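You operate a simulated robot arm through the tools that you are given. There is no shell and no other tool. Be economical: measure what you need, move in short steps, check, and stop when the job is done.

The job below is to be done with a simulated robot arm. You get a single attempt, and the scene is never put back.

Task
Heat the pot to 140 and put two presses of pellets in the yellow mug.
Fine: put the mug back and wait for the READY lamp.
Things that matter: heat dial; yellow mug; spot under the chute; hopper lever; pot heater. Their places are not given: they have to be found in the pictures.

It is judged by the outcome, as a careful person would: the job done as asked, and still so three seconds after it is handed in. It fails if anything else is knocked over, pushed out of place, dropped, spilled or broken.

Robot
A 6-joint arm with a two-finger parallel gripper, fixed in place. Base frame: the origin is at the foot of the arm, x ahead of it, y to its left, z up; the work surface is at about z = 0.85. Lengths are in m, angles in rad, forces in N, time in s.
With the tool pointing down near the work surface it reaches from about 0.24 to 0.64 m from the base axis. Its first joint turns from -1.152 to 1.152 rad. Payload 2.7 kg.
The tool frame sits at the grasp point between the pads (the TCP): z along the fingers, y along the line on which they close. The tips reach 0.023 m beyond it. The gripper opens to 0.094 m. The fingers are 0.038 m wide and 0.01 m thick; the gripper's body (0.054 by 0.096 m) begins 0.039 m behind the TCP.
Orientation is told as [roll, pitch, yaw] about the base's x, y, z axes, in that order, counted from this pose: with the fingers straight down and closing along the base's y, the tool's x points along the base's -x, its y along +y and its z along -z.

Tools
- The arm moves only by the tool step_arm. Its argument "series" is a list that holds one entry, the list of rows, each a list of 7 numbers: the closure, from 0 (fully open) to 1 (shut), then the shift along the base's x, y, z in cm, then the turn, a rotation vector about the base's x, y, z in rad. In form: [[[jaw, dx, dy, dz, ax, ay, az], ...]]. A call has 1 to 10 rows; each row is the pose to reach, as a shift and turn from the pose commanded when the call began. Each row takes 0.2 s and may step no farther than 0.05 m and 0.15 rad from the row before; otherwise, or with a gripper value out of range, the whole call is refused. A pose out of reach is approached as far as the arm can. The call stops where the force on the tool passes 40 N (or 10 N more than at its start, if that is more) or the arm is blocked; 0.2 s more then pass. Each finger travels about 0.045 m/s and halts on what it meets, pressing with about 30 N; the grip force reading is that of the motor and also rises with nothing between the fingers. The clock runs only during rows and for 0.2 s after the last one: add rows that repeat a pose to give the fingers time. The reply holds the time, the measured pose of the TCP, the force on the tool along the base axes, the opening and the grip force, in the units named above and with some noise.
- Cameras (640 x 400 px; columns grow to the right, rows downward): "scene" is fixed at [0.0887, -0.4426, 1.4062]; the picture's right is [0.65, -0.76, 0.00], its down [-0.41, -0.35, -0.84] and it looks along [0.64, 0.54, -0.54] (base axes); focal length 238 px, centre (320, 200). "wrist" rides on the gripper at [-0.039, 0, -0.044] in the tool frame; the picture's right is [0.00, -1.00, 0.00], its down [0.97, 0.00, -0.24] and it looks along [0.24, 0.00, 0.97] (tool axes); focal length 218 px, centre (320, 200).
- camera(camera): a new picture of that camera. No time passes.
- probe_pixels(camera, pixels): for up to 12 pixels [column, row] of the newest picture of that camera ("zoom" is the newest enlarged one), the place [x, y, z] in the base frame of the surface seen there, good to about 0.002 m. No time passes.
- zoom(camera, box): a new picture of the part [left, top, right, bottom] of that camera's present view, enlarged. No time passes.
- close_job(): hands the job in; it is judged then, once.

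Go step by step. Measure first, check grasps and placings, and put right what went wrong. The budget is 80 turns and 34 pictures, counting those below and the enlarged ones. Unless the task says otherwise, let go and move clear before handing in, and close with one line.

The tools are called as a command line: name --argument value ..., lists and objects as JSON in quotes. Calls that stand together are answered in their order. step_arm: Moves the arm, as the interface text tells. Its arguments: {"type":"object","properties":{"series":{"type":"array"}},"required":["series"]} The other tools are called the same way: camera (camera) takes a picture; probe_pixels (camera, pixels) gives the place of the surface under pixels of a picture; zoom (camera, box) takes an enlarged picture of a part of a camera's view; close_job () hands the job in.

At the start:

```text
t: 0.0
eef_pos: [0.3576, 0.0032, 1.2883]
ee_rot: [0.001, -0.004, 0.0]
force: [0.0, 0.3, 0.0]
grip_width: 0.094
grip_force: 0.1
```

scene: 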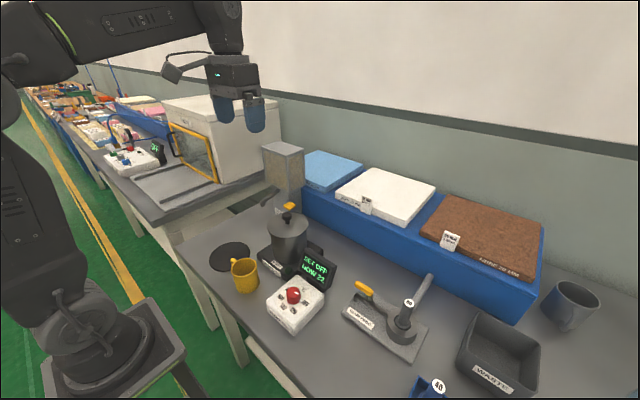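
wrist: 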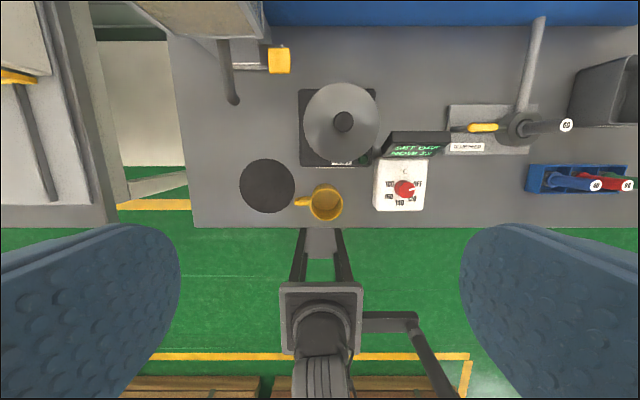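

The scene shows the pot on its heater near (288,235), the yellow mug near (244,275), and the dial box with a red knob near (293,295). The hopper with a yellow lever is near (285,170). I'll zoom in on these.

zoom --camera "scene" --box '[200, 130, 360, 340]'

zoom --camera "wrist" --box '[200, 20, 460, 230]'

```text
1.90 times, centred on (280, 235) of scene
```

zoom: 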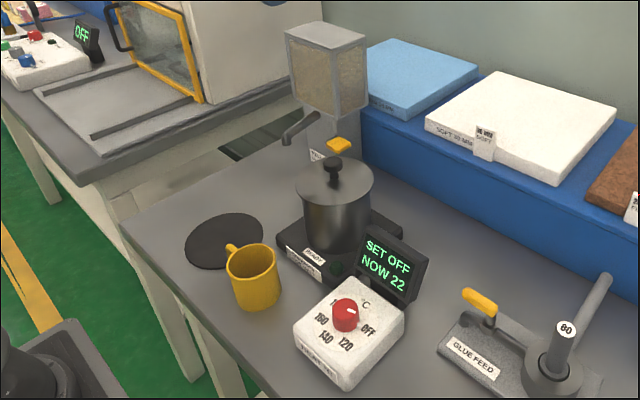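

```text
1.90 times, centred on (330, 125) of wrist
```

zoom: 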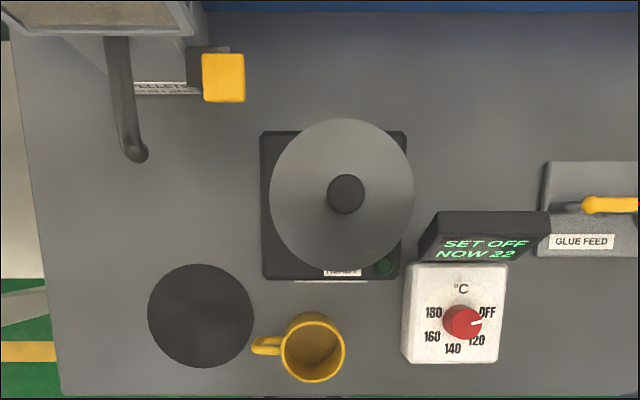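

The wrist zoom shows the dial's pointer at OFF, with 140 at the bottom of the dial. The mug's handle points left, the chute nozzle is near (138,152), and the yellow lever paddle is near (223,78). I'll probe these.

probe_pixels --camera "zoom" --pixels '[[462, 322], [480, 321], [487, 312], [477, 340], [453, 349], [432, 337], [434, 312], [312, 318], [313, 378], [283, 348], [344, 350], [258, 346]]'

probe_pixels --camera "zoom" --pixels '[[138, 152], [120, 60], [223, 60], [223, 95], [208, 78], [240, 78], [160, 90], [138, 180], [346, 194], [383, 266], [200, 315], [313, 350]]'

probe_pixels --camera "scene" --pixels '[[288, 207], [274, 203], [270, 206], [285, 215], [293, 295], [300, 292], [297, 278], [243, 290], [283, 150], [284, 260], [232, 262], [244, 262]]'

zoom --camera "scene" --box '[250, 130, 320, 220]'

```text
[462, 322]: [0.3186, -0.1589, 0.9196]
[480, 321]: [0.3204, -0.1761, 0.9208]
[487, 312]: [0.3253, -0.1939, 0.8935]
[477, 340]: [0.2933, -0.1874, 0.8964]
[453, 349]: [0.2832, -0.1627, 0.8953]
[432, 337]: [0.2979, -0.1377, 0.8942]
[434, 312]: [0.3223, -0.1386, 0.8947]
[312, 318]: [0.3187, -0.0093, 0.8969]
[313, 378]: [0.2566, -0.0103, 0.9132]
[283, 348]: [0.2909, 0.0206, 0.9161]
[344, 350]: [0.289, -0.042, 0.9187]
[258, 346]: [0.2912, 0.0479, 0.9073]
```

```text
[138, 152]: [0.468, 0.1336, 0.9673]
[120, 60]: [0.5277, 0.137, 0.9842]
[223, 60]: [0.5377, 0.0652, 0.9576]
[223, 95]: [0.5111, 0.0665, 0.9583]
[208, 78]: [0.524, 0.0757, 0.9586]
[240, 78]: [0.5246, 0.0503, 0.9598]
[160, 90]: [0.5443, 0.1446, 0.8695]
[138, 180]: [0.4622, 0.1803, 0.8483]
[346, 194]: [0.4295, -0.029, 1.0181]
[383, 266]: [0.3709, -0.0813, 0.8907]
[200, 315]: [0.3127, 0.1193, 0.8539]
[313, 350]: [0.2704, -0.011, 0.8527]
```

```text
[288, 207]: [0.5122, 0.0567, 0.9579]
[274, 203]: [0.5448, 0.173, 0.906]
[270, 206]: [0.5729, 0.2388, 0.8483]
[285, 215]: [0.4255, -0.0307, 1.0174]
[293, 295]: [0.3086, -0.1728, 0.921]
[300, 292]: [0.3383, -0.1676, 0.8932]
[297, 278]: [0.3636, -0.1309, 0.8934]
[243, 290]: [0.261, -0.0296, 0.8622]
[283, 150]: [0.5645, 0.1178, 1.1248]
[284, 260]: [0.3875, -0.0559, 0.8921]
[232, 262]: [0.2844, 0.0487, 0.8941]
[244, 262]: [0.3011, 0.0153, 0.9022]
```

```text
4.44 times, centred on (285, 175) of scene
```

zoom: 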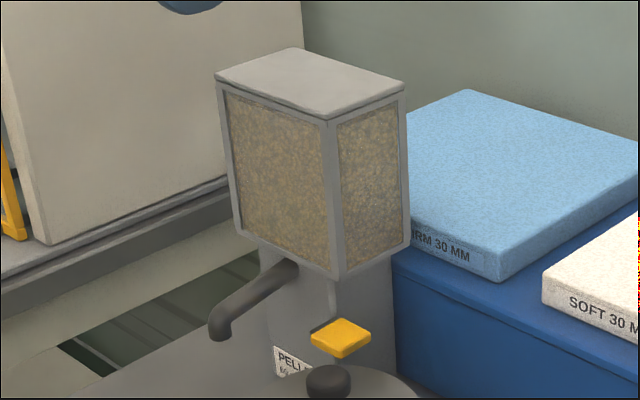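

Mug centre is about (0.289,-0.011), with its rim at 0.917 and its handle toward +y. The knob is near (0.313,-0.165), and 140 is about 110° clockwise from OFF. I still need the clearances around the tank, nozzle, paddle and display.

probe_pixels --camera "zoom" --pixels '[[330, 268], [402, 240], [240, 230], [220, 318], [220, 338], [285, 270], [330, 125], [340, 322], [340, 352], [300, 370], [405, 90], [240, 310]]'

zoom --camera "scene" --box '[215, 235, 345, 340]'

```text
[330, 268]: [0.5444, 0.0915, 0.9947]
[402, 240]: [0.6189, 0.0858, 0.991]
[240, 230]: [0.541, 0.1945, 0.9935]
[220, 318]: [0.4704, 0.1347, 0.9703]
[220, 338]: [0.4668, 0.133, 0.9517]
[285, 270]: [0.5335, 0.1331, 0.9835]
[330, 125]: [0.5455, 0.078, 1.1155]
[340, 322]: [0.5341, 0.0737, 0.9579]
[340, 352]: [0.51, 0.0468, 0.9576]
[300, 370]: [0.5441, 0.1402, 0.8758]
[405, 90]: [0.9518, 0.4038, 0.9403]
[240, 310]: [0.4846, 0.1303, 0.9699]
```

```text
3.81 times, centred on (280, 288) of scene
```

zoom: 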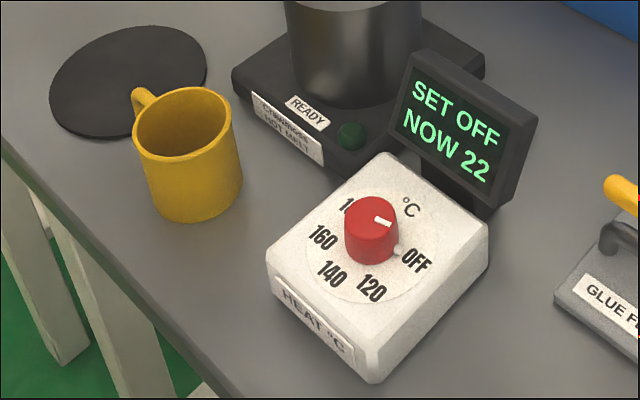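

Tank front is x≈0.542 and its side y≈0.08; the nozzle mouth is about (0.471,0.137), bottom ~0.945. Now I'll probe the knob edges, the display top and the mug handle.

probe_pixels --camera "zoom" --pixels '[[372, 200], [350, 206], [394, 208], [373, 218], [382, 222], [398, 249], [420, 52], [530, 105], [415, 170], [143, 92], [136, 104], [372, 262]]'

zoom --camera "wrist" --box '[280, 160, 440, 225]'

```text
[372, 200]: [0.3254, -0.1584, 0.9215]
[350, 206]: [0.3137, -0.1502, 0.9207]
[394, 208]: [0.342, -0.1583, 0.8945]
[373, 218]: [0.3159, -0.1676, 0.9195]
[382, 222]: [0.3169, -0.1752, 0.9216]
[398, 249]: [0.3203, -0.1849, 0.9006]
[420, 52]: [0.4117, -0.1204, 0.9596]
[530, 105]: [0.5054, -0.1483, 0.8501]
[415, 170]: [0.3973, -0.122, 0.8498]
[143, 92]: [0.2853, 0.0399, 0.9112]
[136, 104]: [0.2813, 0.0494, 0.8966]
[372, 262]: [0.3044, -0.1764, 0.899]
```

```text
4.00 times, centred on (360, 192) of wrist
```

zoom: 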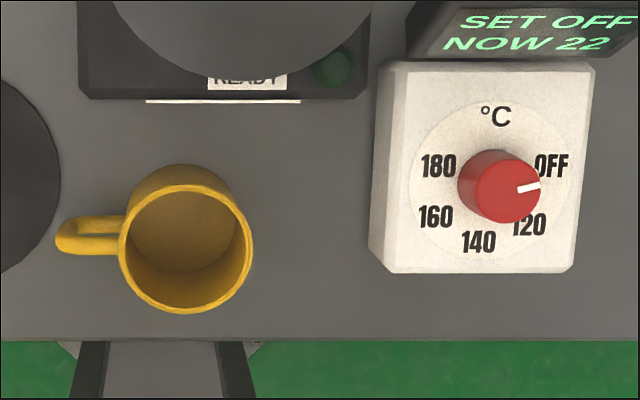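

Knob top is z≈0.921, and the display stands back at x>0.39. I'll probe the knob rim and handle in this close-up.

probe_pixels --camera "zoom" --pixels '[[480, 190], [538, 190], [506, 162], [508, 220], [507, 190], [75, 226], [75, 242], [62, 236], [105, 226], [105, 248], [590, 70], [440, 30]]'

```text
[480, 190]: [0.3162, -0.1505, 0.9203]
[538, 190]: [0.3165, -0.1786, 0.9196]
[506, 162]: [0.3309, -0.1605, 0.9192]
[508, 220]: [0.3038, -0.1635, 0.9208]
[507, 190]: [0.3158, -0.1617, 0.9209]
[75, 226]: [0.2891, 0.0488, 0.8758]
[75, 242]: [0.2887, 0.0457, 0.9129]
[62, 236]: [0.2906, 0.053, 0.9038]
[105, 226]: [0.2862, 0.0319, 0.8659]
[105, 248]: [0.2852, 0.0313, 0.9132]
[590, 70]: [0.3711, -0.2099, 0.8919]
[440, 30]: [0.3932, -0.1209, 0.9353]
```

Knob centre is (0.3165,-0.164), radius ~0.0155, top at 0.921. I'll move above it with a yaw of +0.96, so the −1.92 turn stays symmetric.

step_arm --series '[[[0.2, -0.51, -2.09, -3.6, 0, 0, 0.12], [0.4, -1.03, -4.18, -7.2, 0, 0, 0.24], [0.4, -1.54, -6.27, -10.8, 0, 0, 0.36], [0.4, -2.05, -8.36, -14.4, 0, 0, 0.48], [0.4, -2.57, -10.45, -18.0, 0, 0, 0.6], [0.4, -3.08, -12.54, -21.6, 0, 0, 0.72], [0.4, -3.6, -14.63, -25.2, 0, 0, 0.84], [0.4, -4.11, -16.72, -28.8, 0, 0, 0.96], [0.4, -4.11, -16.72, -28.8, 0, 0, 0.96]]]'

```text
t: 2.0
eef_pos: [0.3174, -0.1674, 1.0008]
ee_rot: [-0.001, -0.001, 0.962]
force: [-0.8, -0.3, 0.6]
grip_width: 0.0562
grip_force: 0.1
```

The arm is at (0.3174,-0.1674,1.0008) with a 56 mm opening. I'll shift +0.3 cm in y, descend to z≈0.927 and close.

step_arm --series '[[[0.4, -0.05, 0.33, -3.0, 0, 0, 0], [0.4, -0.05, 0.33, -6.0, 0, 0, 0], [0.4, -0.05, 0.33, -7.4, 0, 0, 0], [0.4, -0.05, 0.33, -7.4, 0, 0, 0], [0.8, -0.05, 0.33, -7.4, 0, 0, 0], [0.8, -0.05, 0.33, -7.4, 0, 0, 0], [0.8, -0.05, 0.33, -7.4, 0, 0, 0]]]'

```text
t: 3.6
eef_pos: [0.3181, -0.1605, 0.9241]
ee_rot: [-0.003, 0.001, 0.961]
force: [9.8, -5.7, -7.6]
grip_width: 0.0328
grip_force: 45.1
```

The knob is gripped at 32.8 mm with small side forces. I'll turn it clockwise 1.4 rad first.

step_arm --series '[[[0.8, 0, 0, 0, 0, 0, -0.14], [0.8, 0, 0, 0, 0, 0, -0.28], [0.8, 0, 0, 0, 0, 0, -0.42], [0.8, 0, 0, 0, 0, 0, -0.56], [0.8, 0, 0, 0, 0, 0, -0.7], [0.8, 0, 0, 0, 0, 0, -0.84], [0.8, 0, 0, 0, 0, 0, -0.98], [0.8, 0, 0, 0, 0, 0, -1.12], [0.8, 0, 0, 0, 0, 0, -1.26], [0.8, 0, 0, 0, 0, 0, -1.4]]]'

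zoom --camera "scene" --box '[215, 225, 345, 340]'

```text
t: 4.5
eef_pos: [0.3193, -0.1623, 0.9259]
ee_rot: [-0.011, -0.007, 0.526]
force: [4.7, -6.1, -9.2]
grip_width: 0.0328
grip_force: 45.2
stopped in row 4: the force on the tool passed its limit (the readings are from after the stop); the commanded pose is now the measured one
```

```text
3.48 times, centred on (280, 282) of scene
```

zoom: 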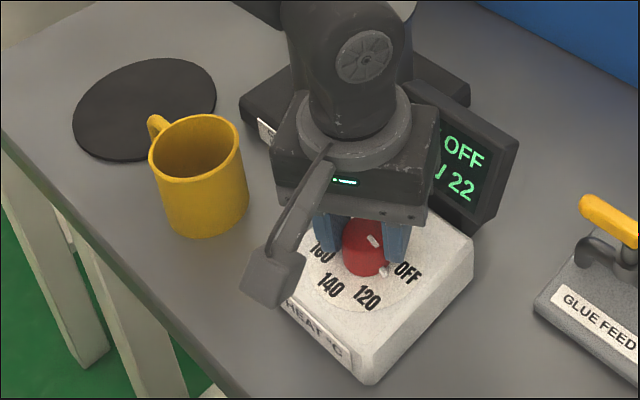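

The turn stopped on the force limit after 0.43 rad. The white pointer pin by the knob moved with it a little. I'll look from the wrist and probe the pin.

zoom --camera "scene" --box '[270, 270, 330, 320]'

camera --camera "wrist"

probe_pixels --camera "zoom" --pixels '[[360, 220], [345, 180]]'

```text
8.00 times, centred on (300, 295) of scene
```

zoom: 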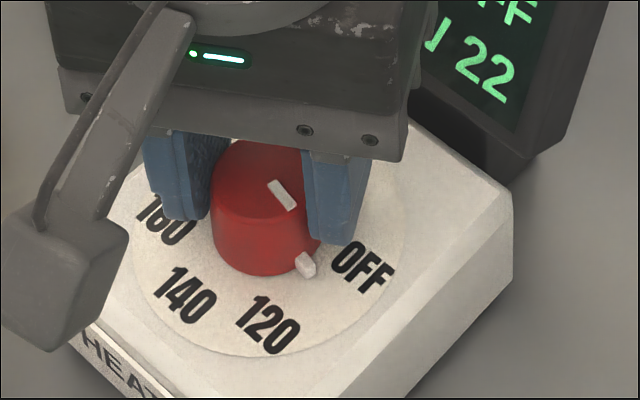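

```text
24 pictures are left
```

wrist: 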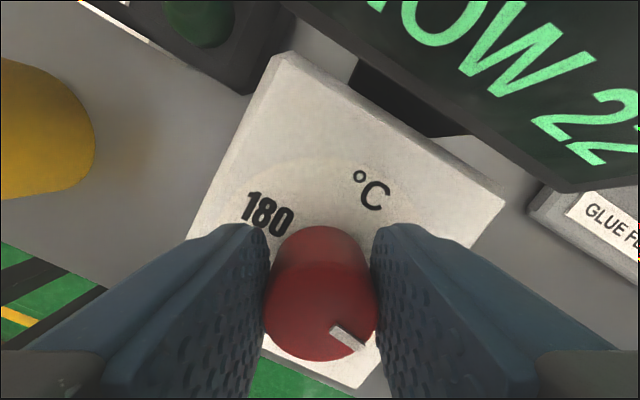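

```text
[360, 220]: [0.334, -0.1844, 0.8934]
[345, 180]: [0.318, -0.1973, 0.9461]
```

The knob is turning with the grip and its tick is now between OFF and 120. The side force points along the closing line (+x,−y), so I'm slightly off-centre. I'll nudge that way and continue.

step_arm --series '[[[0.8, 0.1, -0.15, 0, 0, 0, 0], [0.8, 0.1, -0.15, 0, 0, 0, -0.08], [0.8, 0.1, -0.15, 0, 0, 0, -0.16], [0.8, 0.1, -0.15, 0, 0, 0, -0.24]]]'

probe_pixels --camera "zoom" --pixels '[[60, 240], [60, 330], [150, 100], [110, 240]]'

```text
t: 5.5
eef_pos: [0.3198, -0.1635, 0.9261]
ee_rot: [-0.01, -0.008, 0.287]
force: [0.6, 13.1, 5.1]
grip_width: 0.0327
grip_force: 44.8
```

```text
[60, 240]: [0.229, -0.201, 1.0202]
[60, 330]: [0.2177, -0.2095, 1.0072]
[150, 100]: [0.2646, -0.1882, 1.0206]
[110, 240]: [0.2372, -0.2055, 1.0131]
```

The turn continued to yaw 0.287. The force is now +y, so I'll ease the shift back by +0.1 cm and keep turning in small steps.

step_arm --series '[[[0.8, 0, 0.1, 0, 0, 0, -0.08], [0.8, 0, 0.1, 0, 0, 0, -0.16], [0.8, 0, 0.1, 0, 0, 0, -0.24], [0.8, 0, 0.1, 0, 0, 0, -0.32], [0.8, 0, 0.1, 0, 0, 0, -0.4], [0.8, 0, 0.1, 0, 0, 0, -0.48], [0.8, 0, 0.1, 0, 0, 0, -0.56], [0.8, 0, 0.1, 0, 0, 0, -0.64]]]'

```text
t: 6.5
eef_pos: [0.3203, -0.1636, 0.9259]
ee_rot: [-0.013, -0.01, -0.038]
force: [1.5, -9.7, -5.3]
grip_width: 0.0327
grip_force: 44.5
stopped in row 5: the force on the tool passed its limit (the readings are from after the stop); the commanded pose is now the measured one
```

Yaw is now −0.04. I'll keep going in small segments with slight re-centring.

step_arm --series '[[[0.8, 0, -0.07, 0, 0, 0, 0], [0.8, 0, -0.07, 0, 0, 0, -0.08], [0.8, 0, -0.07, 0, 0, 0, -0.16], [0.8, 0, -0.07, 0, 0, 0, -0.24], [0.8, 0, -0.07, 0, 0, 0, -0.32], [0.8, 0, -0.07, 0, 0, 0, -0.32]]]'

zoom --camera "scene" --box '[260, 240, 350, 320]'

```text
t: 7.9
eef_pos: [0.3204, -0.1656, 0.9253]
ee_rot: [-0.014, -0.01, -0.358]
force: [-7.2, -31.3, -8.7]
grip_width: 0.0327
grip_force: 44.9
```

```text
5.00 times, centred on (305, 280) of scene
```

zoom: 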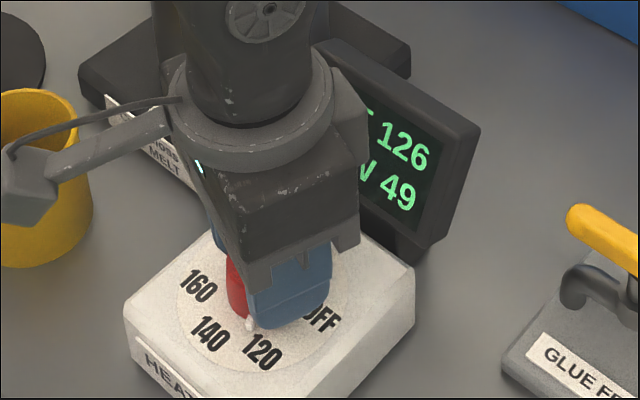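

The dial is continuous: SET reads 126 and NOW 49. I need about 0.67 rad more. I'll relieve the −y force and then turn.

step_arm --series '[[[0.8, -0.03, -0.18, 0, 0, 0, 0], [0.8, -0.03, -0.18, 0, 0, 0, -0.08], [0.8, -0.03, -0.18, 0, 0, 0, -0.16], [0.8, -0.03, -0.18, 0, 0, 0, -0.24], [0.8, -0.03, -0.18, 0, 0, 0, -0.32], [0.8, -0.03, -0.18, 0, 0, 0, -0.32]]]'

```text
t: 9.3
eef_pos: [0.32, -0.1679, 0.9262]
ee_rot: [-0.014, -0.011, -0.68]
force: [-8.5, -19.7, 15.7]
grip_width: 0.0326
grip_force: 44.9
```

Yaw is −0.68 with moderate forces. One more segment of about 0.33 rad, relieving the force as before.

step_arm --series '[[[0.8, -0.06, -0.1, 0, 0, 0, 0], [0.8, -0.06, -0.1, 0, 0, 0, -0.08], [0.8, -0.06, -0.1, 0, 0, 0, -0.16], [0.8, -0.06, -0.1, 0, 0, 0, -0.24], [0.8, -0.06, -0.1, 0, 0, 0, -0.3], [0.8, -0.06, -0.1, 0, 0, 0, -0.3]]]'

zoom --camera "scene" --box '[260, 240, 350, 320]'

```text
t: 10.7
eef_pos: [0.3184, -0.1684, 0.9254]
ee_rot: [-0.016, -0.012, -0.979]
force: [-14.7, -27.6, 14.9]
grip_width: 0.0327
grip_force: 45.2
```

```text
5.00 times, centred on (305, 280) of scene
```

zoom: 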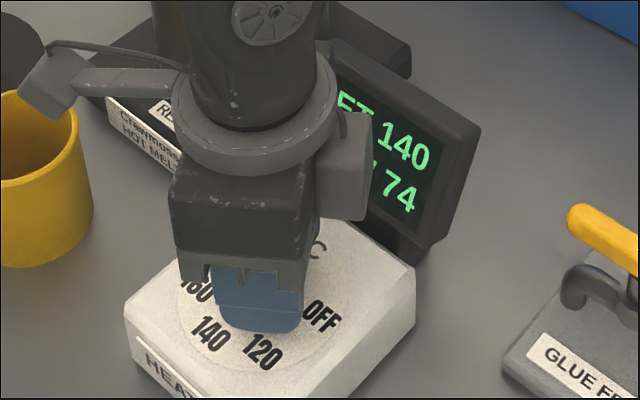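

SET now reads 140 and NOW 74, so I'll let go of the knob and rise. Next I'll yaw to about −1.57, so the fingers close along x for the mug handle.

step_arm --series '[[[0.4, 0.04, 0.05, 0, 0, 0, 0], [0.4, 0.04, 0.05, 0, 0, 0, 0], [0.4, 0.04, 0.05, 3, 0, 0, 0], [0.4, 0, 0.05, 7, 0, 0, 0], [0.4, 0, 2, 11, 0, 0, -0.12], [0.4, -0.5, 6, 13, 0, 0, -0.24], [0.4, -1, 10, 15, 0, 0, -0.36], [0.4, -1.5, 14, 15, 0, 0, -0.48], [0.4, -2, 18, 15, 0, 0, -0.59], [0.4, -2.5, 22.5, 15, 0, 0, -0.59]]]'

camera --camera "scene"

```text
t: 12.9
eef_pos: [0.2948, 0.0584, 1.0748]
ee_rot: [-0.013, -0.009, -1.568]
force: [-0.3, -0.6, -0.3]
grip_width: 0.0565
grip_force: 0.1
```

```text
21 pictures are left
```

scene: 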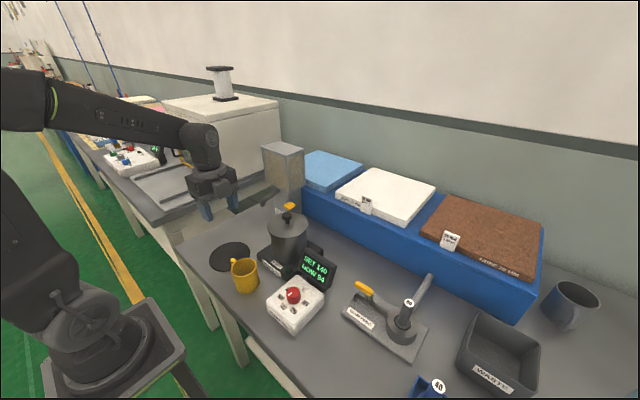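

The dial reads SET 140 and NOW 94, and the mug is undisturbed. I'll tilt the tool 0.5 rad so the body leans to +y, and go to a point back from the handle.

step_arm --series '[[[0.4, -0.2, 1.3, -2, -0.12, 0, 0], [0.4, -0.4, 2.6, -4, -0.25, 0, 0], [0.4, -0.6, 4, -6, -0.37, 0, 0], [0.4, -0.7, 5, -8.5, -0.49, 0.01, 0], [0.4, -0.7, 5, -10, -0.49, 0.01, 0], [0.4, -0.7, 5, -10, -0.49, 0.01, 0]]]'

camera --camera "wrist"

```text
t: 14.3
eef_pos: [0.2873, 0.1098, 0.9773]
ee_rot: [-0.026, -0.502, -1.565]
force: [0.1, 0.3, 0.0]
grip_width: 0.0563
grip_force: 0.1
```

```text
20 pictures are left
```

wrist: 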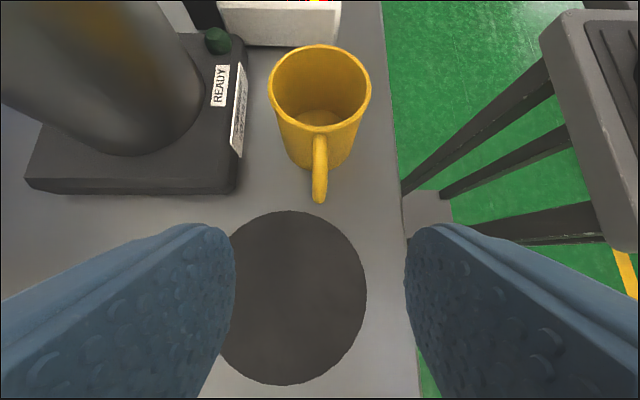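

The handle is at column 320, centred between the fingers. I'll probe it.

probe_pixels --camera "wrist" --pixels '[[319, 150], [319, 175], [318, 198], [313, 185], [326, 185], [319, 130], [320, 100], [240, 185], [270, 90], [371, 90]]'

```text
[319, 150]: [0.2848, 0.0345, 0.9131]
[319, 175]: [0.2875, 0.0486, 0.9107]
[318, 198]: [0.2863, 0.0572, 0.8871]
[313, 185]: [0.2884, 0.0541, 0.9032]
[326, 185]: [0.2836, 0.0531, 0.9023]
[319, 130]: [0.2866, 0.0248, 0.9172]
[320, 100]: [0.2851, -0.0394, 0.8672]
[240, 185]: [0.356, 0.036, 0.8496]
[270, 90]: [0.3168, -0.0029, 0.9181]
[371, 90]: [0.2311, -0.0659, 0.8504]
```

The handle spans x≈0.286, y to 0.057 and z 0.866–0.913. I'll go to (0.286,0.056,0.889) along the tool axis and close.

step_arm --series '[[[0.4, -0.05, -2.0, -3.3, 0, 0, 0], [0.4, -0.1, -4, -6.6, 0, 0, 0], [0.4, -0.1, -5.3, -8.8, 0, 0, 0], [0.4, -0.1, -5.3, -8.8, 0, 0, 0], [0.7, -0.1, -5.3, -8.8, 0, 0, 0], [1, -0.1, -5.3, -8.8, 0, 0, 0], [1, -0.1, -5.3, -8.8, 0, 0, 0], [1, -0.1, -5.3, -8.8, 0, 0, 0]]]'

zoom --camera "scene" --box '[190, 190, 350, 310]'

```text
t: 16.1
eef_pos: [0.2844, 0.0526, 0.8899]
ee_rot: [-0.026, -0.501, -1.566]
force: [0.1, 0.4, -0.5]
grip_width: 0.0093
grip_force: 29.9
```

```text
3.33 times, centred on (270, 250) of scene
```

zoom: 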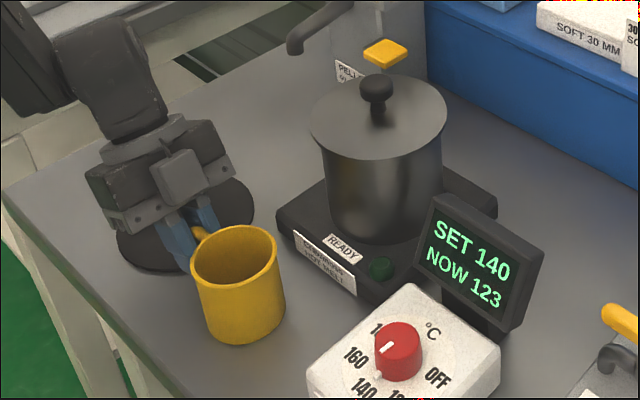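

The handle is gripped at 9.3 mm with 30 N. I'll lift 1.5 cm, move +y past the heater, then look.

step_arm --series '[[[1, 0, 0, 0.7, 0, 0, 0], [1, 0, 0, 1.5, 0, 0, 0], [1, 0, 1.5, 1.5, 0, 0, 0], [1, 0, 4.5, 1.5, 0, 0, 0], [1, 0, 7.5, 1.5, 0, 0, 0], [1, 0, 10.5, 1.5, 0, 0, 0], [1, 0, 13.5, 1.5, 0, 0, 0], [1, 0, 14.8, 1.5, 0, 0, 0], [1, 0, 14.8, 1.5, 0, 0, 0]]]'

camera --camera "scene"

camera --camera "wrist"

```text
t: 18.1
eef_pos: [0.2853, 0.2014, 0.9025]
ee_rot: [-0.025, -0.499, -1.564]
force: [-0.2, -0.2, -1.5]
grip_width: 0.0092
grip_force: 30.5
```

```text
18 pictures are left
```

scene: 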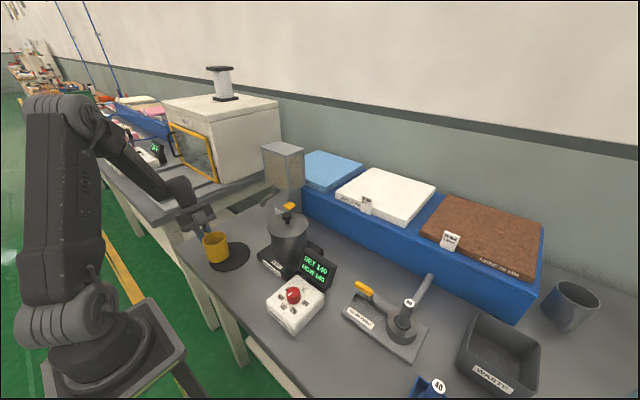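

```text
17 pictures are left
```

wrist: 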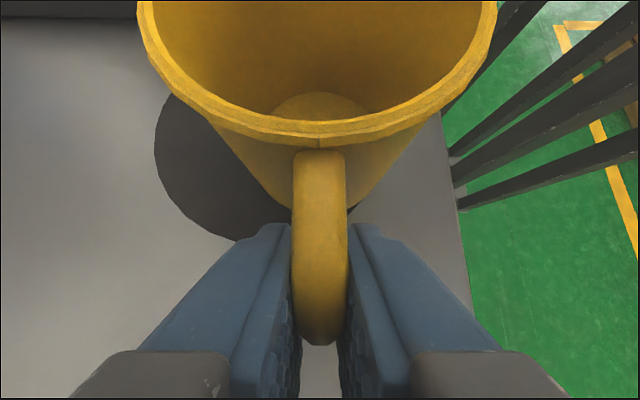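

The mug is lifted and level in the grip. I'll probe its rim for its exact position before going under the chute.

probe_pixels --camera "wrist" --pixels '[[145, 40], [492, 30], [318, 140], [318, 155], [180, 88], [460, 88]]'

zoom --camera "scene" --box '[190, 180, 320, 280]'

```text
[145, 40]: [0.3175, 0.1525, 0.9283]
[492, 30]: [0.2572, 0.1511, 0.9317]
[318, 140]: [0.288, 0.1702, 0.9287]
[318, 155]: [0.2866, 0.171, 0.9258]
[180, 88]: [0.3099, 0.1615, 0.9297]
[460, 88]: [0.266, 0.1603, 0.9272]
```

```text
4.00 times, centred on (255, 230) of scene
```

zoom: 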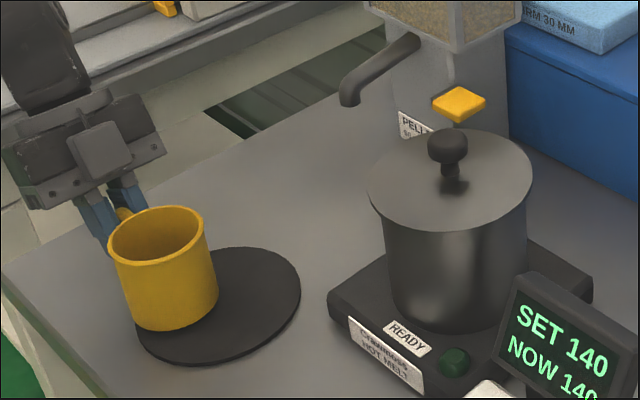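

Mug centre is (0.287,0.138), rim at 0.929. NOW is 140 and the lamp is still dark. I'll probe the nozzle tip precisely.

probe_pixels --camera "zoom" --pixels '[[349, 104], [343, 95], [356, 97], [349, 85], [349, 95], [358, 102], [349, 112], [458, 106], [458, 90]]'

```text
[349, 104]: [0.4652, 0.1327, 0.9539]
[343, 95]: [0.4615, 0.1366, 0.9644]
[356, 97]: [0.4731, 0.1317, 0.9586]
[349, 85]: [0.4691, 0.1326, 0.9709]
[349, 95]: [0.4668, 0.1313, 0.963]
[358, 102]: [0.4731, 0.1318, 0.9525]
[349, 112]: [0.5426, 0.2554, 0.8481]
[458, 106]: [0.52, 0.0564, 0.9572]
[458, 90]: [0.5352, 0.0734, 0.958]
```

The nozzle mouth is about (0.470,0.138) with its bottom at ~0.95, clear of the rim. I'll move +x 18.3 cm and lower.

step_arm --series '[[[1, 3.5, 0, 0, 0, 0, 0], [1, 7.5, 0, 0, 0, 0, 0], [1, 11.5, 0, 0, 0, 0, 0], [1, 15, 0, 0, 0, 0, 0], [1, 18.3, 0, 0, 0, 0, 0], [1, 18.3, 0, 0, 0, 0, 0], [1, 18.3, 0, -0.6, 0, 0, 0], [1, 18.3, 0, -1.1, 0, 0, 0], [1, 18.3, 0, -1.1, 0, 0, 0]]]'

zoom --camera "scene" --box '[215, 150, 335, 250]'

```text
t: 20.1
eef_pos: [0.4678, 0.2025, 0.8913]
ee_rot: [-0.028, -0.499, -1.564]
force: [-0.3, -0.3, 0.0]
grip_width: 0.0095
grip_force: 30.4
```

```text
4.00 times, centred on (275, 200) of scene
```

zoom: 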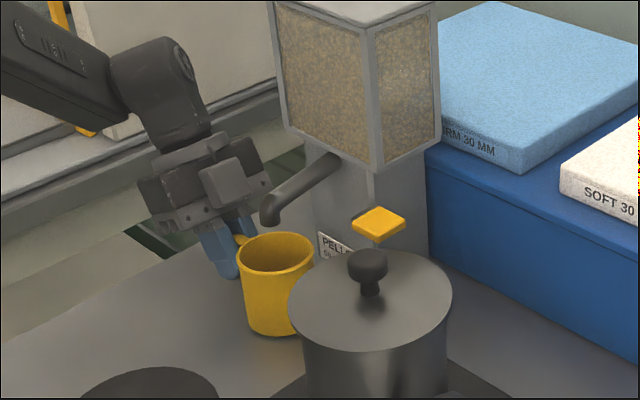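

The force z went from −1.5 to 0, so the mug is on the table. I'll check its centring under the nozzle.

probe_pixels --camera "zoom" --pixels '[[237, 255], [315, 245], [268, 276], [285, 234], [268, 222], [262, 215], [276, 218], [275, 310]]'

camera --camera "wrist"

```text
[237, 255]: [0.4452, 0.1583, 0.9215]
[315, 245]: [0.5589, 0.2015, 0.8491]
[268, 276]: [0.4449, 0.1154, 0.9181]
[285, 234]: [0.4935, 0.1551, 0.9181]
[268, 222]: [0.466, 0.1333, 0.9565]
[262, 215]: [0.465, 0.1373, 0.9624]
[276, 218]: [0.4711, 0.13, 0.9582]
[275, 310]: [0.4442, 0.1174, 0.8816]
```

```text
14 pictures are left
```

wrist: 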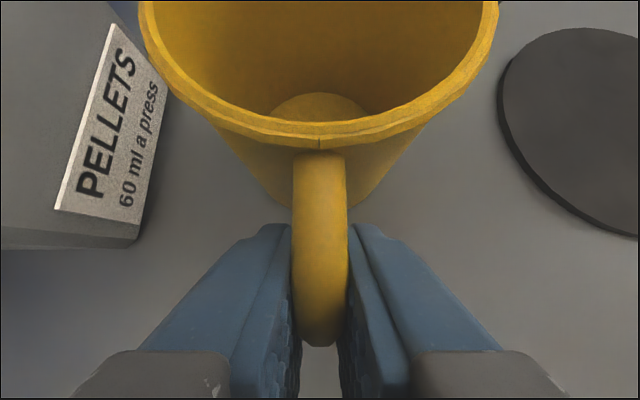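

The mug is centred at about (0.469,0.135) under the mouth, and the label says 60 ml a press. I'll open the fingers and back off along the tool axis.

step_arm --series '[[[0.7, 0, 0, 0, 0, 0, 0], [0.4, 0, 0, 0, 0, 0, 0], [0.4, 0, 0, 0, 0, 0, 0], [0.4, 0, 0, 0, 0, 0, 0], [0.4, 0, 2.0, 3.3, 0, 0, 0], [0.4, 0, 4.2, 7.5, 0, 0, 0], [0.4, -3, 5, 11, 0, 0, 0], [0.4, -6, 5, 14.5, 0, 0, 0], [0.4, -9, 5, 18, 0, 0, 0], [0.4, -10, 5, 22, 0, 0, 0]]]'

```text
t: 22.3
eef_pos: [0.3673, 0.2513, 1.1153]
ee_rot: [-0.024, -0.501, -1.566]
force: [-0.1, -0.2, -0.3]
grip_width: 0.0565
grip_force: 0.0
```

The arm is clear. I'll untilt the tool, close the fingers and move toward mid-table.

step_arm --series '[[[0.6, 0, -3, 0, 0.12, 0, 0], [0.8, 0, -6, 0, 0.25, 0, 0], [1, 0, -9, 0, 0.37, 0, 0], [1, 0, -12, 0, 0.48, -0.01, 0], [1, 0, -15, 0, 0.48, -0.01, 0]]]'

step_arm --series '[[[1, 0.5, -0.5, 0, 0, 0, 0.15], [1, 1, -1, 0, 0, 0, 0.3], [1, 1.5, -1.5, 0, 0, 0, 0.45], [1, 2, -2, 0, 0, 0, 0.6], [1, 2.5, -2.5, 0, 0, 0, 0.75], [1, 3, -3, 0, 0, 0, 0.9], [1, 3.5, -3.5, 0, 0, 0, 1.05], [1, 4, -4, 0, 0, 0, 1.2], [1, 4.5, -4.5, 0, 0, 0, 1.35], [1, 5, -5, 0, 0, 0, 1.5]]]'

```text
t: 23.5
eef_pos: [0.3672, 0.1021, 1.1116]
ee_rot: [-0.013, -0.018, -1.567]
force: [-0.5, -0.3, 0.9]
grip_width: 0.0001
grip_force: 29.9
```

```text
t: 25.7
eef_pos: [0.42, 0.0526, 1.1111]
ee_rot: [-0.011, -0.019, -0.066]
force: [1.3, -0.3, 0.3]
grip_width: 0.0
grip_force: 29.8
```

The arm is at (0.42,0.053,1.111) with the fingers closed. I'll tilt back 0.25 rad and move above the front of the yellow paddle.

step_arm --series '[[[1, 2, 0, 0, 0, -0.08, 0.03], [1, 4, 0, 0, 0, -0.16, 0.06], [1, 6, 0, 0, 0, -0.23, 0.066], [1, 8, 0, -2, 0, -0.23, 0.066], [1, 9.2, 0, -5, 0, -0.23, 0.066], [1, 9.2, 0, -8.5, 0, -0.23, 0.066], [1, 9.2, 0, -8.5, 0, -0.23, 0.066]]]'

zoom --camera "scene" --box '[210, 120, 350, 290]'

camera --camera "wrist"

```text
t: 27.3
eef_pos: [0.5123, 0.0533, 1.0276]
ee_rot: [-0.004, -0.25, -0.003]
force: [-0.1, -0.3, 0.1]
grip_width: 0.0
grip_force: 30.1
```

```text
2.35 times, centred on (280, 205) of scene
```

zoom: 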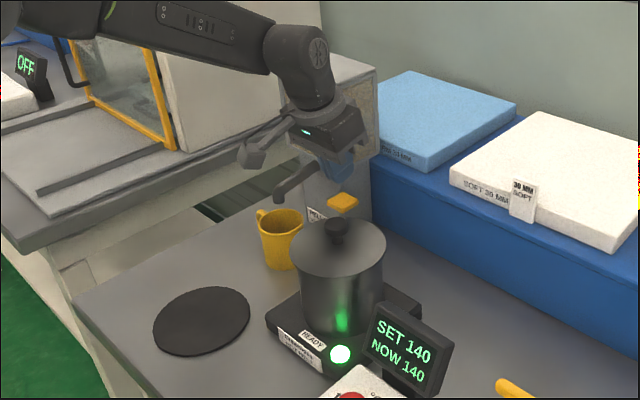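

```text
12 pictures are left
```

wrist: 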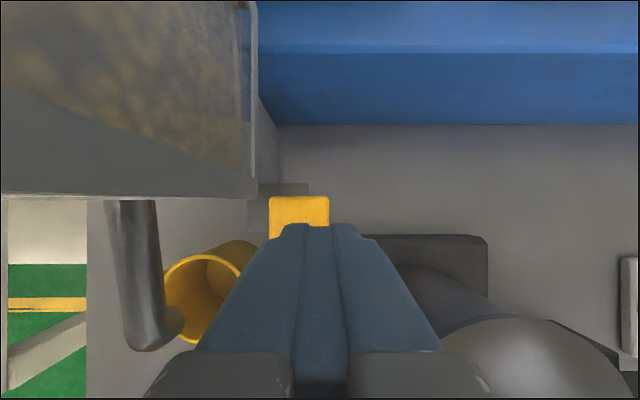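

The READY lamp is lit at (340,354). The paddle sits slightly left of the fingertips in the wrist view, so I'll shift +0.4 cm in y and descend onto it in small steps.

step_arm --series '[[[1, 0, 0.4, -1.5, 0, 0, 0], [1, 0, 0.4, -3.0, 0, 0, 0], [1, 0, 0.4, -4.2, 0, 0, 0], [1, 0, 0.4, -4.7, 0, 0, 0], [1, 0, 0.4, -5.0, 0, 0, 0], [1, 0, 0.4, -5.3, 0, 0, 0]]]'

zoom --camera "scene" --box '[250, 150, 330, 250]'

```text
t: 28.7
eef_pos: [0.5114, 0.0558, 0.9755]
ee_rot: [-0.004, -0.25, -0.005]
force: [0.2, 1.3, 2.2]
grip_width: 0.0
grip_force: 30.3
```

```text
4.00 times, centred on (290, 200) of scene
```

zoom: 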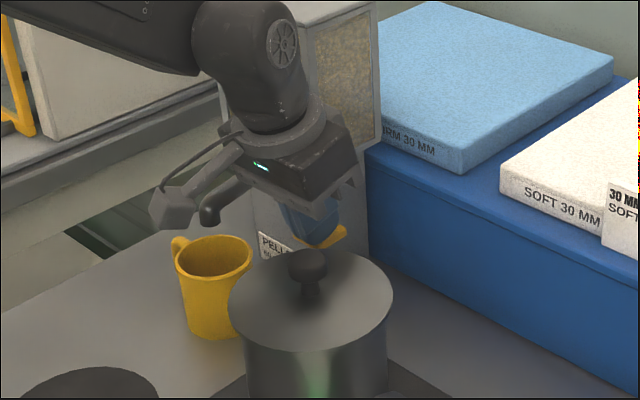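

The fingers touch the paddle with 2.2 N and nothing has dispensed yet. I'll press further with one steady stroke.

step_arm --series '[[[1, 0, 0, -0.3, 0, 0, 0], [1, 0, 0, -0.6, 0, 0, 0], [1, 0, 0, -0.9, 0, 0, 0], [1, 0, 0, -1.2, 0, 0, 0], [1, 0, 0, -1.2, 0, 0, 0]]]'

zoom --camera "scene" --box '[230, 150, 330, 270]'

```text
t: 29.9
eef_pos: [0.5117, 0.0547, 0.9633]
ee_rot: [-0.004, -0.251, -0.004]
force: [-1.7, -4.5, 7.7]
grip_width: 0.0004
grip_force: 29.7
```

```text
3.33 times, centred on (280, 210) of scene
```

zoom: 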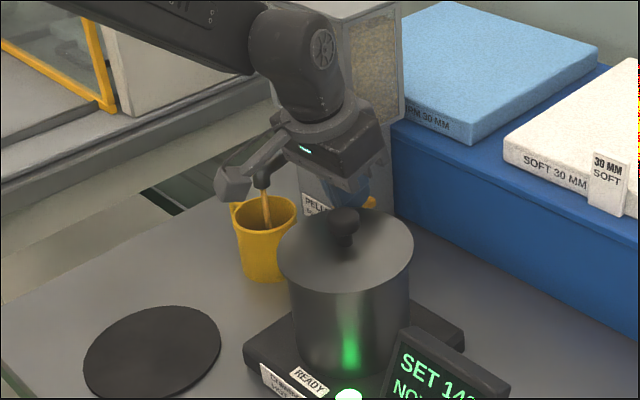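

Pellets are falling into the mug, so press one has triggered. I'll release upward and wait for the stream to end.

step_arm --series '[[[1, 0, 0, 0.8, 0, 0, 0], [1, 0, 0, 1.8, 0, 0, 0], [1, 0, 0, 2.8, 0, 0, 0], [1, 0, 0, 2.8, 0, 0, 0], [1, 0, 0, 2.8, 0, 0, 0], [1, 0, 0, 2.8, 0, 0, 0], [1, 0, 0, 2.8, 0, 0, 0], [1, 0, 0, 2.8, 0, 0, 0], [1, 0, 0, 2.8, 0, 0, 0], [1, 0, 0, 2.8, 0, 0, 0]]]'

zoom --camera "scene" --box '[230, 150, 330, 270]'

```text
t: 32.1
eef_pos: [0.5119, 0.0571, 0.9915]
ee_rot: [-0.006, -0.25, -0.002]
force: [-0.5, 0.0, -0.3]
grip_width: 0.0
grip_force: 29.7
```

```text
3.33 times, centred on (280, 210) of scene
```

zoom: 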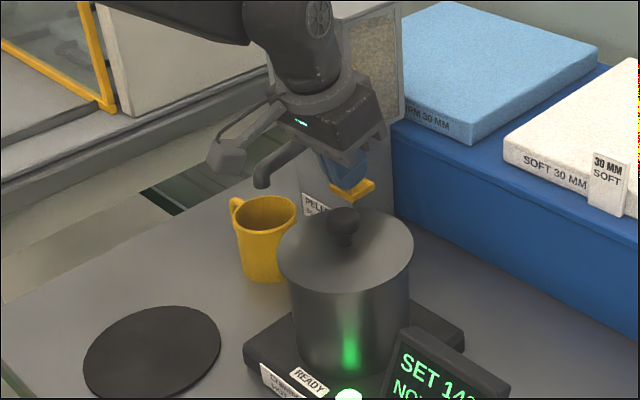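

The stream has stopped and the paddle is back up. I'll make the second identical stroke, then release and wait.

step_arm --series '[[[1, 0, 0, -1.0, 0, 0, 0], [1, 0, 0, -1.6, 0, 0, 0], [1, 0, 0, -1.9, 0, 0, 0], [1, 0, 0, -2.2, 0, 0, 0], [1, 0, 0, -2.5, 0, 0, 0], [1, 0, 0, -2.8, 0, 0, 0], [1, 0, 0, -2.8, 0, 0, 0]]]'

zoom --camera "scene" --box '[230, 150, 330, 270]'

step_arm --series '[[[1, 0, 0, 0.8, 0, 0, 0], [1, 0, 0, 1.8, 0, 0, 0], [1, 0, 0, 3, 0, 0, 0], [1, 0, 0, 6, 0, 0, 0], [1, -1, 0, 10, 0, 0, 0], [1, -4, 0, 12, 0, 0, 0], [1, -7, 0, 12, 0, 0, 0], [1, -10, 0, 12, 0, 0, 0], [1, -10, 0, 12, 0, 0, 0], [1, -10, 0, 12, 0, 0, 0]]]'

zoom --camera "scene" --box '[230, 150, 330, 270]'

```text
t: 33.7
eef_pos: [0.5104, 0.056, 0.9611]
ee_rot: [-0.005, -0.253, -0.005]
force: [-1.7, 3.7, 8.7]
grip_width: 0.0001
grip_force: 30.2
```

```text
3.33 times, centred on (280, 210) of scene
```

zoom: 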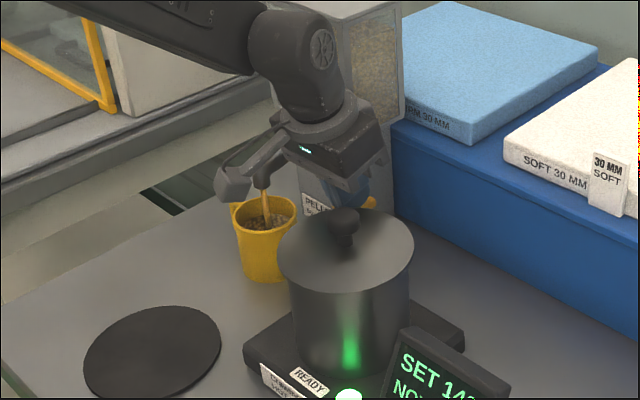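

```text
t: 35.9
eef_pos: [0.4129, 0.0559, 1.0832]
ee_rot: [-0.005, -0.251, -0.004]
force: [0.3, 0.3, 0.3]
grip_width: 0.0
grip_force: 30.0
```

```text
3.33 times, centred on (280, 210) of scene
```

zoom: 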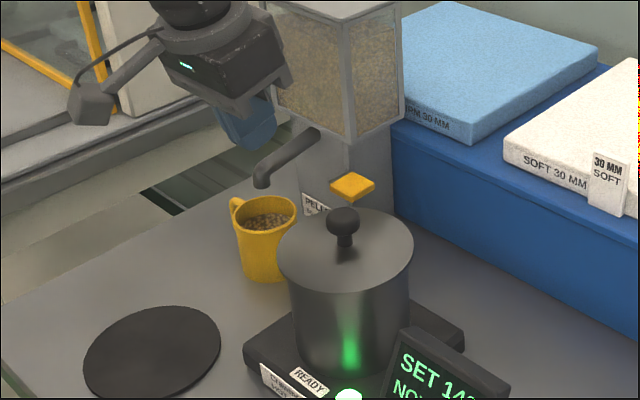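

Two presses are in and the stream has ended. The mug is fairly full, so I'll carry it gently. I'll untilt, then yaw to −1.57 for the handle grasp.

step_arm --series '[[[0.8, -2, 1, 2, 0, 0.12, 0], [0.4, -4, 3, 3, 0, 0.24, 0], [0.4, -5, 6, 3, 0, 0.25, 0]]]'

step_arm --series '[[[0.4, 0, 1, 0, 0, 0, -0.15], [0.4, 0, 2, 0, 0, 0, -0.3], [0.4, 0, 4, 0, 0, 0, -0.45], [0.4, 0, 6, 0, 0, 0, -0.6], [0.4, 0, 8, 0, 0, 0, -0.75], [0.4, 0, 10, 0, 0, 0, -0.9], [0.4, 0, 12, 0, 0, 0, -1.05], [0.4, 0, 13, 0, 0, 0, -1.2], [0.4, 0, 13.5, 0, 0, 0, -1.35], [0.4, 0, 13.5, 0, 0, 0, -1.5]]]'

step_arm --series '[[[0.4, 0, 0, 0, 0, 0, -0.065], [0.4, 0, 0, 0, 0, 0, -0.065]]]'

```text
t: 36.7
eef_pos: [0.3616, 0.1165, 1.1136]
ee_rot: [-0.007, 0.002, -0.004]
force: [0.5, -0.1, 0.7]
grip_width: 0.0563
grip_force: 0.0
```

```text
t: 38.9
eef_pos: [0.361, 0.251, 1.1128]
ee_rot: [-0.005, -0.002, -1.505]
force: [0.4, -0.3, 0.5]
grip_width: 0.0565
grip_force: 0.0
```

```text
t: 39.5
eef_pos: [0.3609, 0.2497, 1.1128]
ee_rot: [-0.006, 0.0, -1.569]
force: [-0.3, -0.6, 0.8]
grip_width: 0.0564
grip_force: 0.1
```

The yaw is −1.57 at a safe height. I'll tilt −0.5 again and go to the point back from the handle at (0.468,0.251,0.979).

step_arm --series '[[[0.4, 0, 0.1, 0, -0.13, 0, 0], [0.4, 1, 0.1, -2, -0.26, 0, 0], [0.4, 4, 0.1, -4, -0.38, 0, 0], [0.4, 7, 0.1, -6.5, -0.5, 0, 0], [0.4, 9.5, 0.1, -9.5, -0.5, 0, 0], [0.4, 10.7, 0.1, -13.4, -0.5, 0, 0], [0.4, 10.7, 0.1, -13.4, -0.5, 0, 0]]]'

camera --camera "wrist"

probe_pixels --camera "wrist" --pixels '[[319, 150], [319, 175], [318, 195], [313, 185], [326, 185], [270, 90], [371, 90]]'

```text
t: 41.1
eef_pos: [0.4684, 0.2499, 0.9784]
ee_rot: [-0.006, -0.498, -1.568]
force: [0.1, 0.3, 0.2]
grip_width: 0.0565
grip_force: 0.2
```

```text
6 pictures are left
```

wrist: 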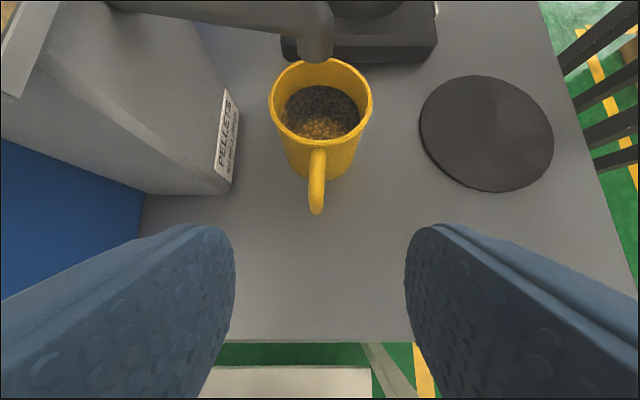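

```text
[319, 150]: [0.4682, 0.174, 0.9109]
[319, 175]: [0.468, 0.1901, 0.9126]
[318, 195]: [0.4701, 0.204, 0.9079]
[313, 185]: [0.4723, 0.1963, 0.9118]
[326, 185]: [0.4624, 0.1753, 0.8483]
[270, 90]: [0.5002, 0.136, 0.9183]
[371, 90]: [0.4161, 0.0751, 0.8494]
```

The handle is at x≈0.469, outer y≈0.206, and no pellets are spilled. I'll advance to (0.469,0.204,0.891) and close.

step_arm --series '[[[0.4, 0.05, -1.9, -3.3, 0, 0, 0], [0.4, 0.1, -3.6, -6.6, 0, 0, 0], [0.4, 0.1, -4.6, -8.7, 0, 0, 0], [0.4, 0.1, -4.6, -8.7, 0, 0, 0], [0.7, 0.1, -4.6, -8.7, 0, 0, 0], [1, 0.1, -4.6, -8.7, 0, 0, 0], [1, 0.1, -4.6, -8.7, 0, 0, 0], [1, 0.1, -4.6, -8.7, 0, 0, 0]]]'

```text
t: 42.9
eef_pos: [0.4681, 0.2083, 0.8908]
ee_rot: [-0.008, -0.499, -1.567]
force: [-0.2, 0.1, 0.7]
grip_width: 0.0091
grip_force: 30.0
```

The handle is gripped at 9.1 mm. I'll lift 1.4 cm and move slowly back in −x.

step_arm --series '[[[1, 0, 0, 0.5, 0, 0, 0], [1, 0, 0, 1.0, 0, 0, 0], [1, 0, 0, 1.4, 0, 0, 0], [1, -0.7, 0, 1.4, 0, 0, 0], [1, -2, 0, 1.4, 0, 0, 0], [1, -4, 0, 1.4, 0, 0, 0], [1, -6, 0, 1.4, 0, 0, 0], [1, -8, 0, 1.4, 0, 0, 0], [1, -9.3, 0, 1.4, 0, 0, 0], [1, -10, 0, 1.4, 0, 0, 0]]]'

step_arm --series '[[[1, -0.6, 0, 0, 0, 0, 0], [1, -1.8, 0, 0, 0, 0, 0], [1, -3.6, 0, 0, 0, 0, 0], [1, -5.4, 0, 0, 0, 0, 0], [1, -7, 0, 0, 0, 0, 0], [1, -8, 0, 0, 0, 0, 0], [1, -8.2, 0, 0, 0, 0, 0], [1, -8.2, 0, 0, 0, 0, 0]]]'

camera --camera "wrist"

probe_pixels --camera "wrist" --pixels '[[145, 40], [492, 30], [318, 140], [318, 155], [180, 88], [460, 88]]'

```text
t: 45.1
eef_pos: [0.3682, 0.2062, 0.9039]
ee_rot: [-0.007, -0.497, -1.568]
force: [0.2, -0.6, -0.4]
grip_width: 0.0093
grip_force: 29.8
```

```text
t: 46.9
eef_pos: [0.2856, 0.2069, 0.9046]
ee_rot: [-0.009, -0.5, -1.567]
force: [-0.8, 0.5, -1.5]
grip_width: 0.0092
grip_force: 29.5
```

```text
5 pictures are left
```

wrist: 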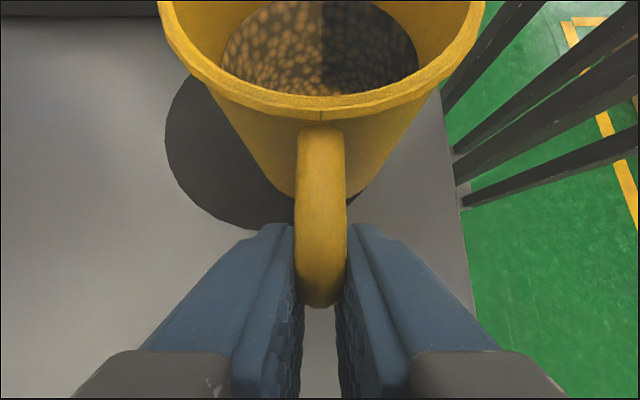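

```text
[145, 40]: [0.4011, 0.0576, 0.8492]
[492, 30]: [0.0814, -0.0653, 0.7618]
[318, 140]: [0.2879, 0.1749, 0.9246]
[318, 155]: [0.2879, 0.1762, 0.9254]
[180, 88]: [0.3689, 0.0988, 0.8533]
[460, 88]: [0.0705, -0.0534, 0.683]
```

The mug hangs level and nothing is spilled. I need the rim's back edge to compute the return shift.

probe_pixels --camera "wrist" --pixels '[[319, 108], [319, 115], [319, 119], [163, 20], [482, 20]]'

```text
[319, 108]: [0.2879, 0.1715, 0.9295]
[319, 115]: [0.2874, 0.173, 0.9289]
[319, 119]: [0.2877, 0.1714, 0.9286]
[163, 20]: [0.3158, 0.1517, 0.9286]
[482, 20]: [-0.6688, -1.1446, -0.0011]
```

The back rim is at y≈0.172 and originally was ≈0.0215. I'll move −15.0 cm in y slowly, then lower.

step_arm --series '[[[1, 0, -0.7, 0, 0, 0, 0], [1, 0, -2.2, 0, 0, 0, 0], [1, 0, -4.2, 0, 0, 0, 0], [1, 0, -6.3, 0, 0, 0, 0], [1, 0, -8.4, 0, 0, 0, 0], [1, 0, -10.5, 0, 0, 0, 0], [1, 0, -12.6, 0, 0, 0, 0], [1, 0, -14.2, 0, 0, 0, 0], [1, 0, -15, 0, 0, 0, 0], [1, 0, -15, 0, 0, 0, 0]]]'

step_arm --series '[[[1, 0, 0, -0.4, 0, 0, 0], [1, 0, 0, -0.8, 0, 0, 0], [1, 0, 0, -1.1, 0, 0, 0], [1, 0, 0, -1.3, 0, 0, 0], [1, 0, 0, -1.3, 0, 0, 0]]]'

zoom --camera "scene" --box '[190, 190, 350, 310]'

```text
t: 49.1
eef_pos: [0.2874, 0.0574, 0.9072]
ee_rot: [-0.008, -0.499, -1.568]
force: [0.2, 0.5, -0.8]
grip_width: 0.0094
grip_force: 30.3
```

```text
t: 50.3
eef_pos: [0.2863, 0.0566, 0.8915]
ee_rot: [-0.009, -0.498, -1.567]
force: [0.4, -0.3, -0.9]
grip_width: 0.0092
grip_force: 30.0
```

```text
3.33 times, centred on (270, 250) of scene
```

zoom: 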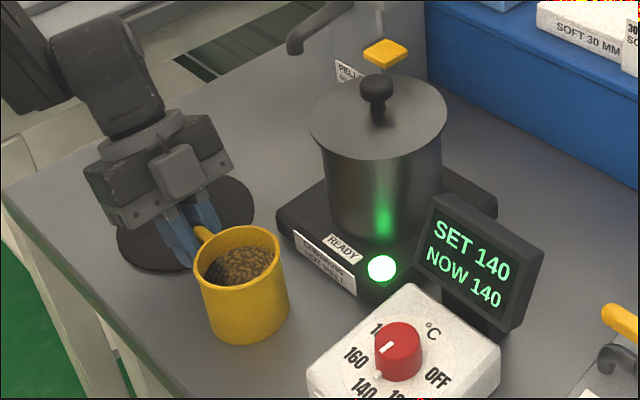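

The mug is over its old spot, READY is lit and NOW is 140. The force is still −0.9, so it may hang a hair above the table. I'll lower 2 mm more.

step_arm --series '[[[1, 0, 0, -0.07, 0, 0, 0], [1, 0, 0, -0.14, 0, 0, 0], [1, 0, 0, -0.14, 0, 0, 0]]]'

```text
t: 51.1
eef_pos: [0.2871, 0.0558, 0.8922]
ee_rot: [-0.007, -0.5, -1.567]
force: [-1.0, 2.4, 15.2]
grip_width: 0.0092
grip_force: 29.6
```

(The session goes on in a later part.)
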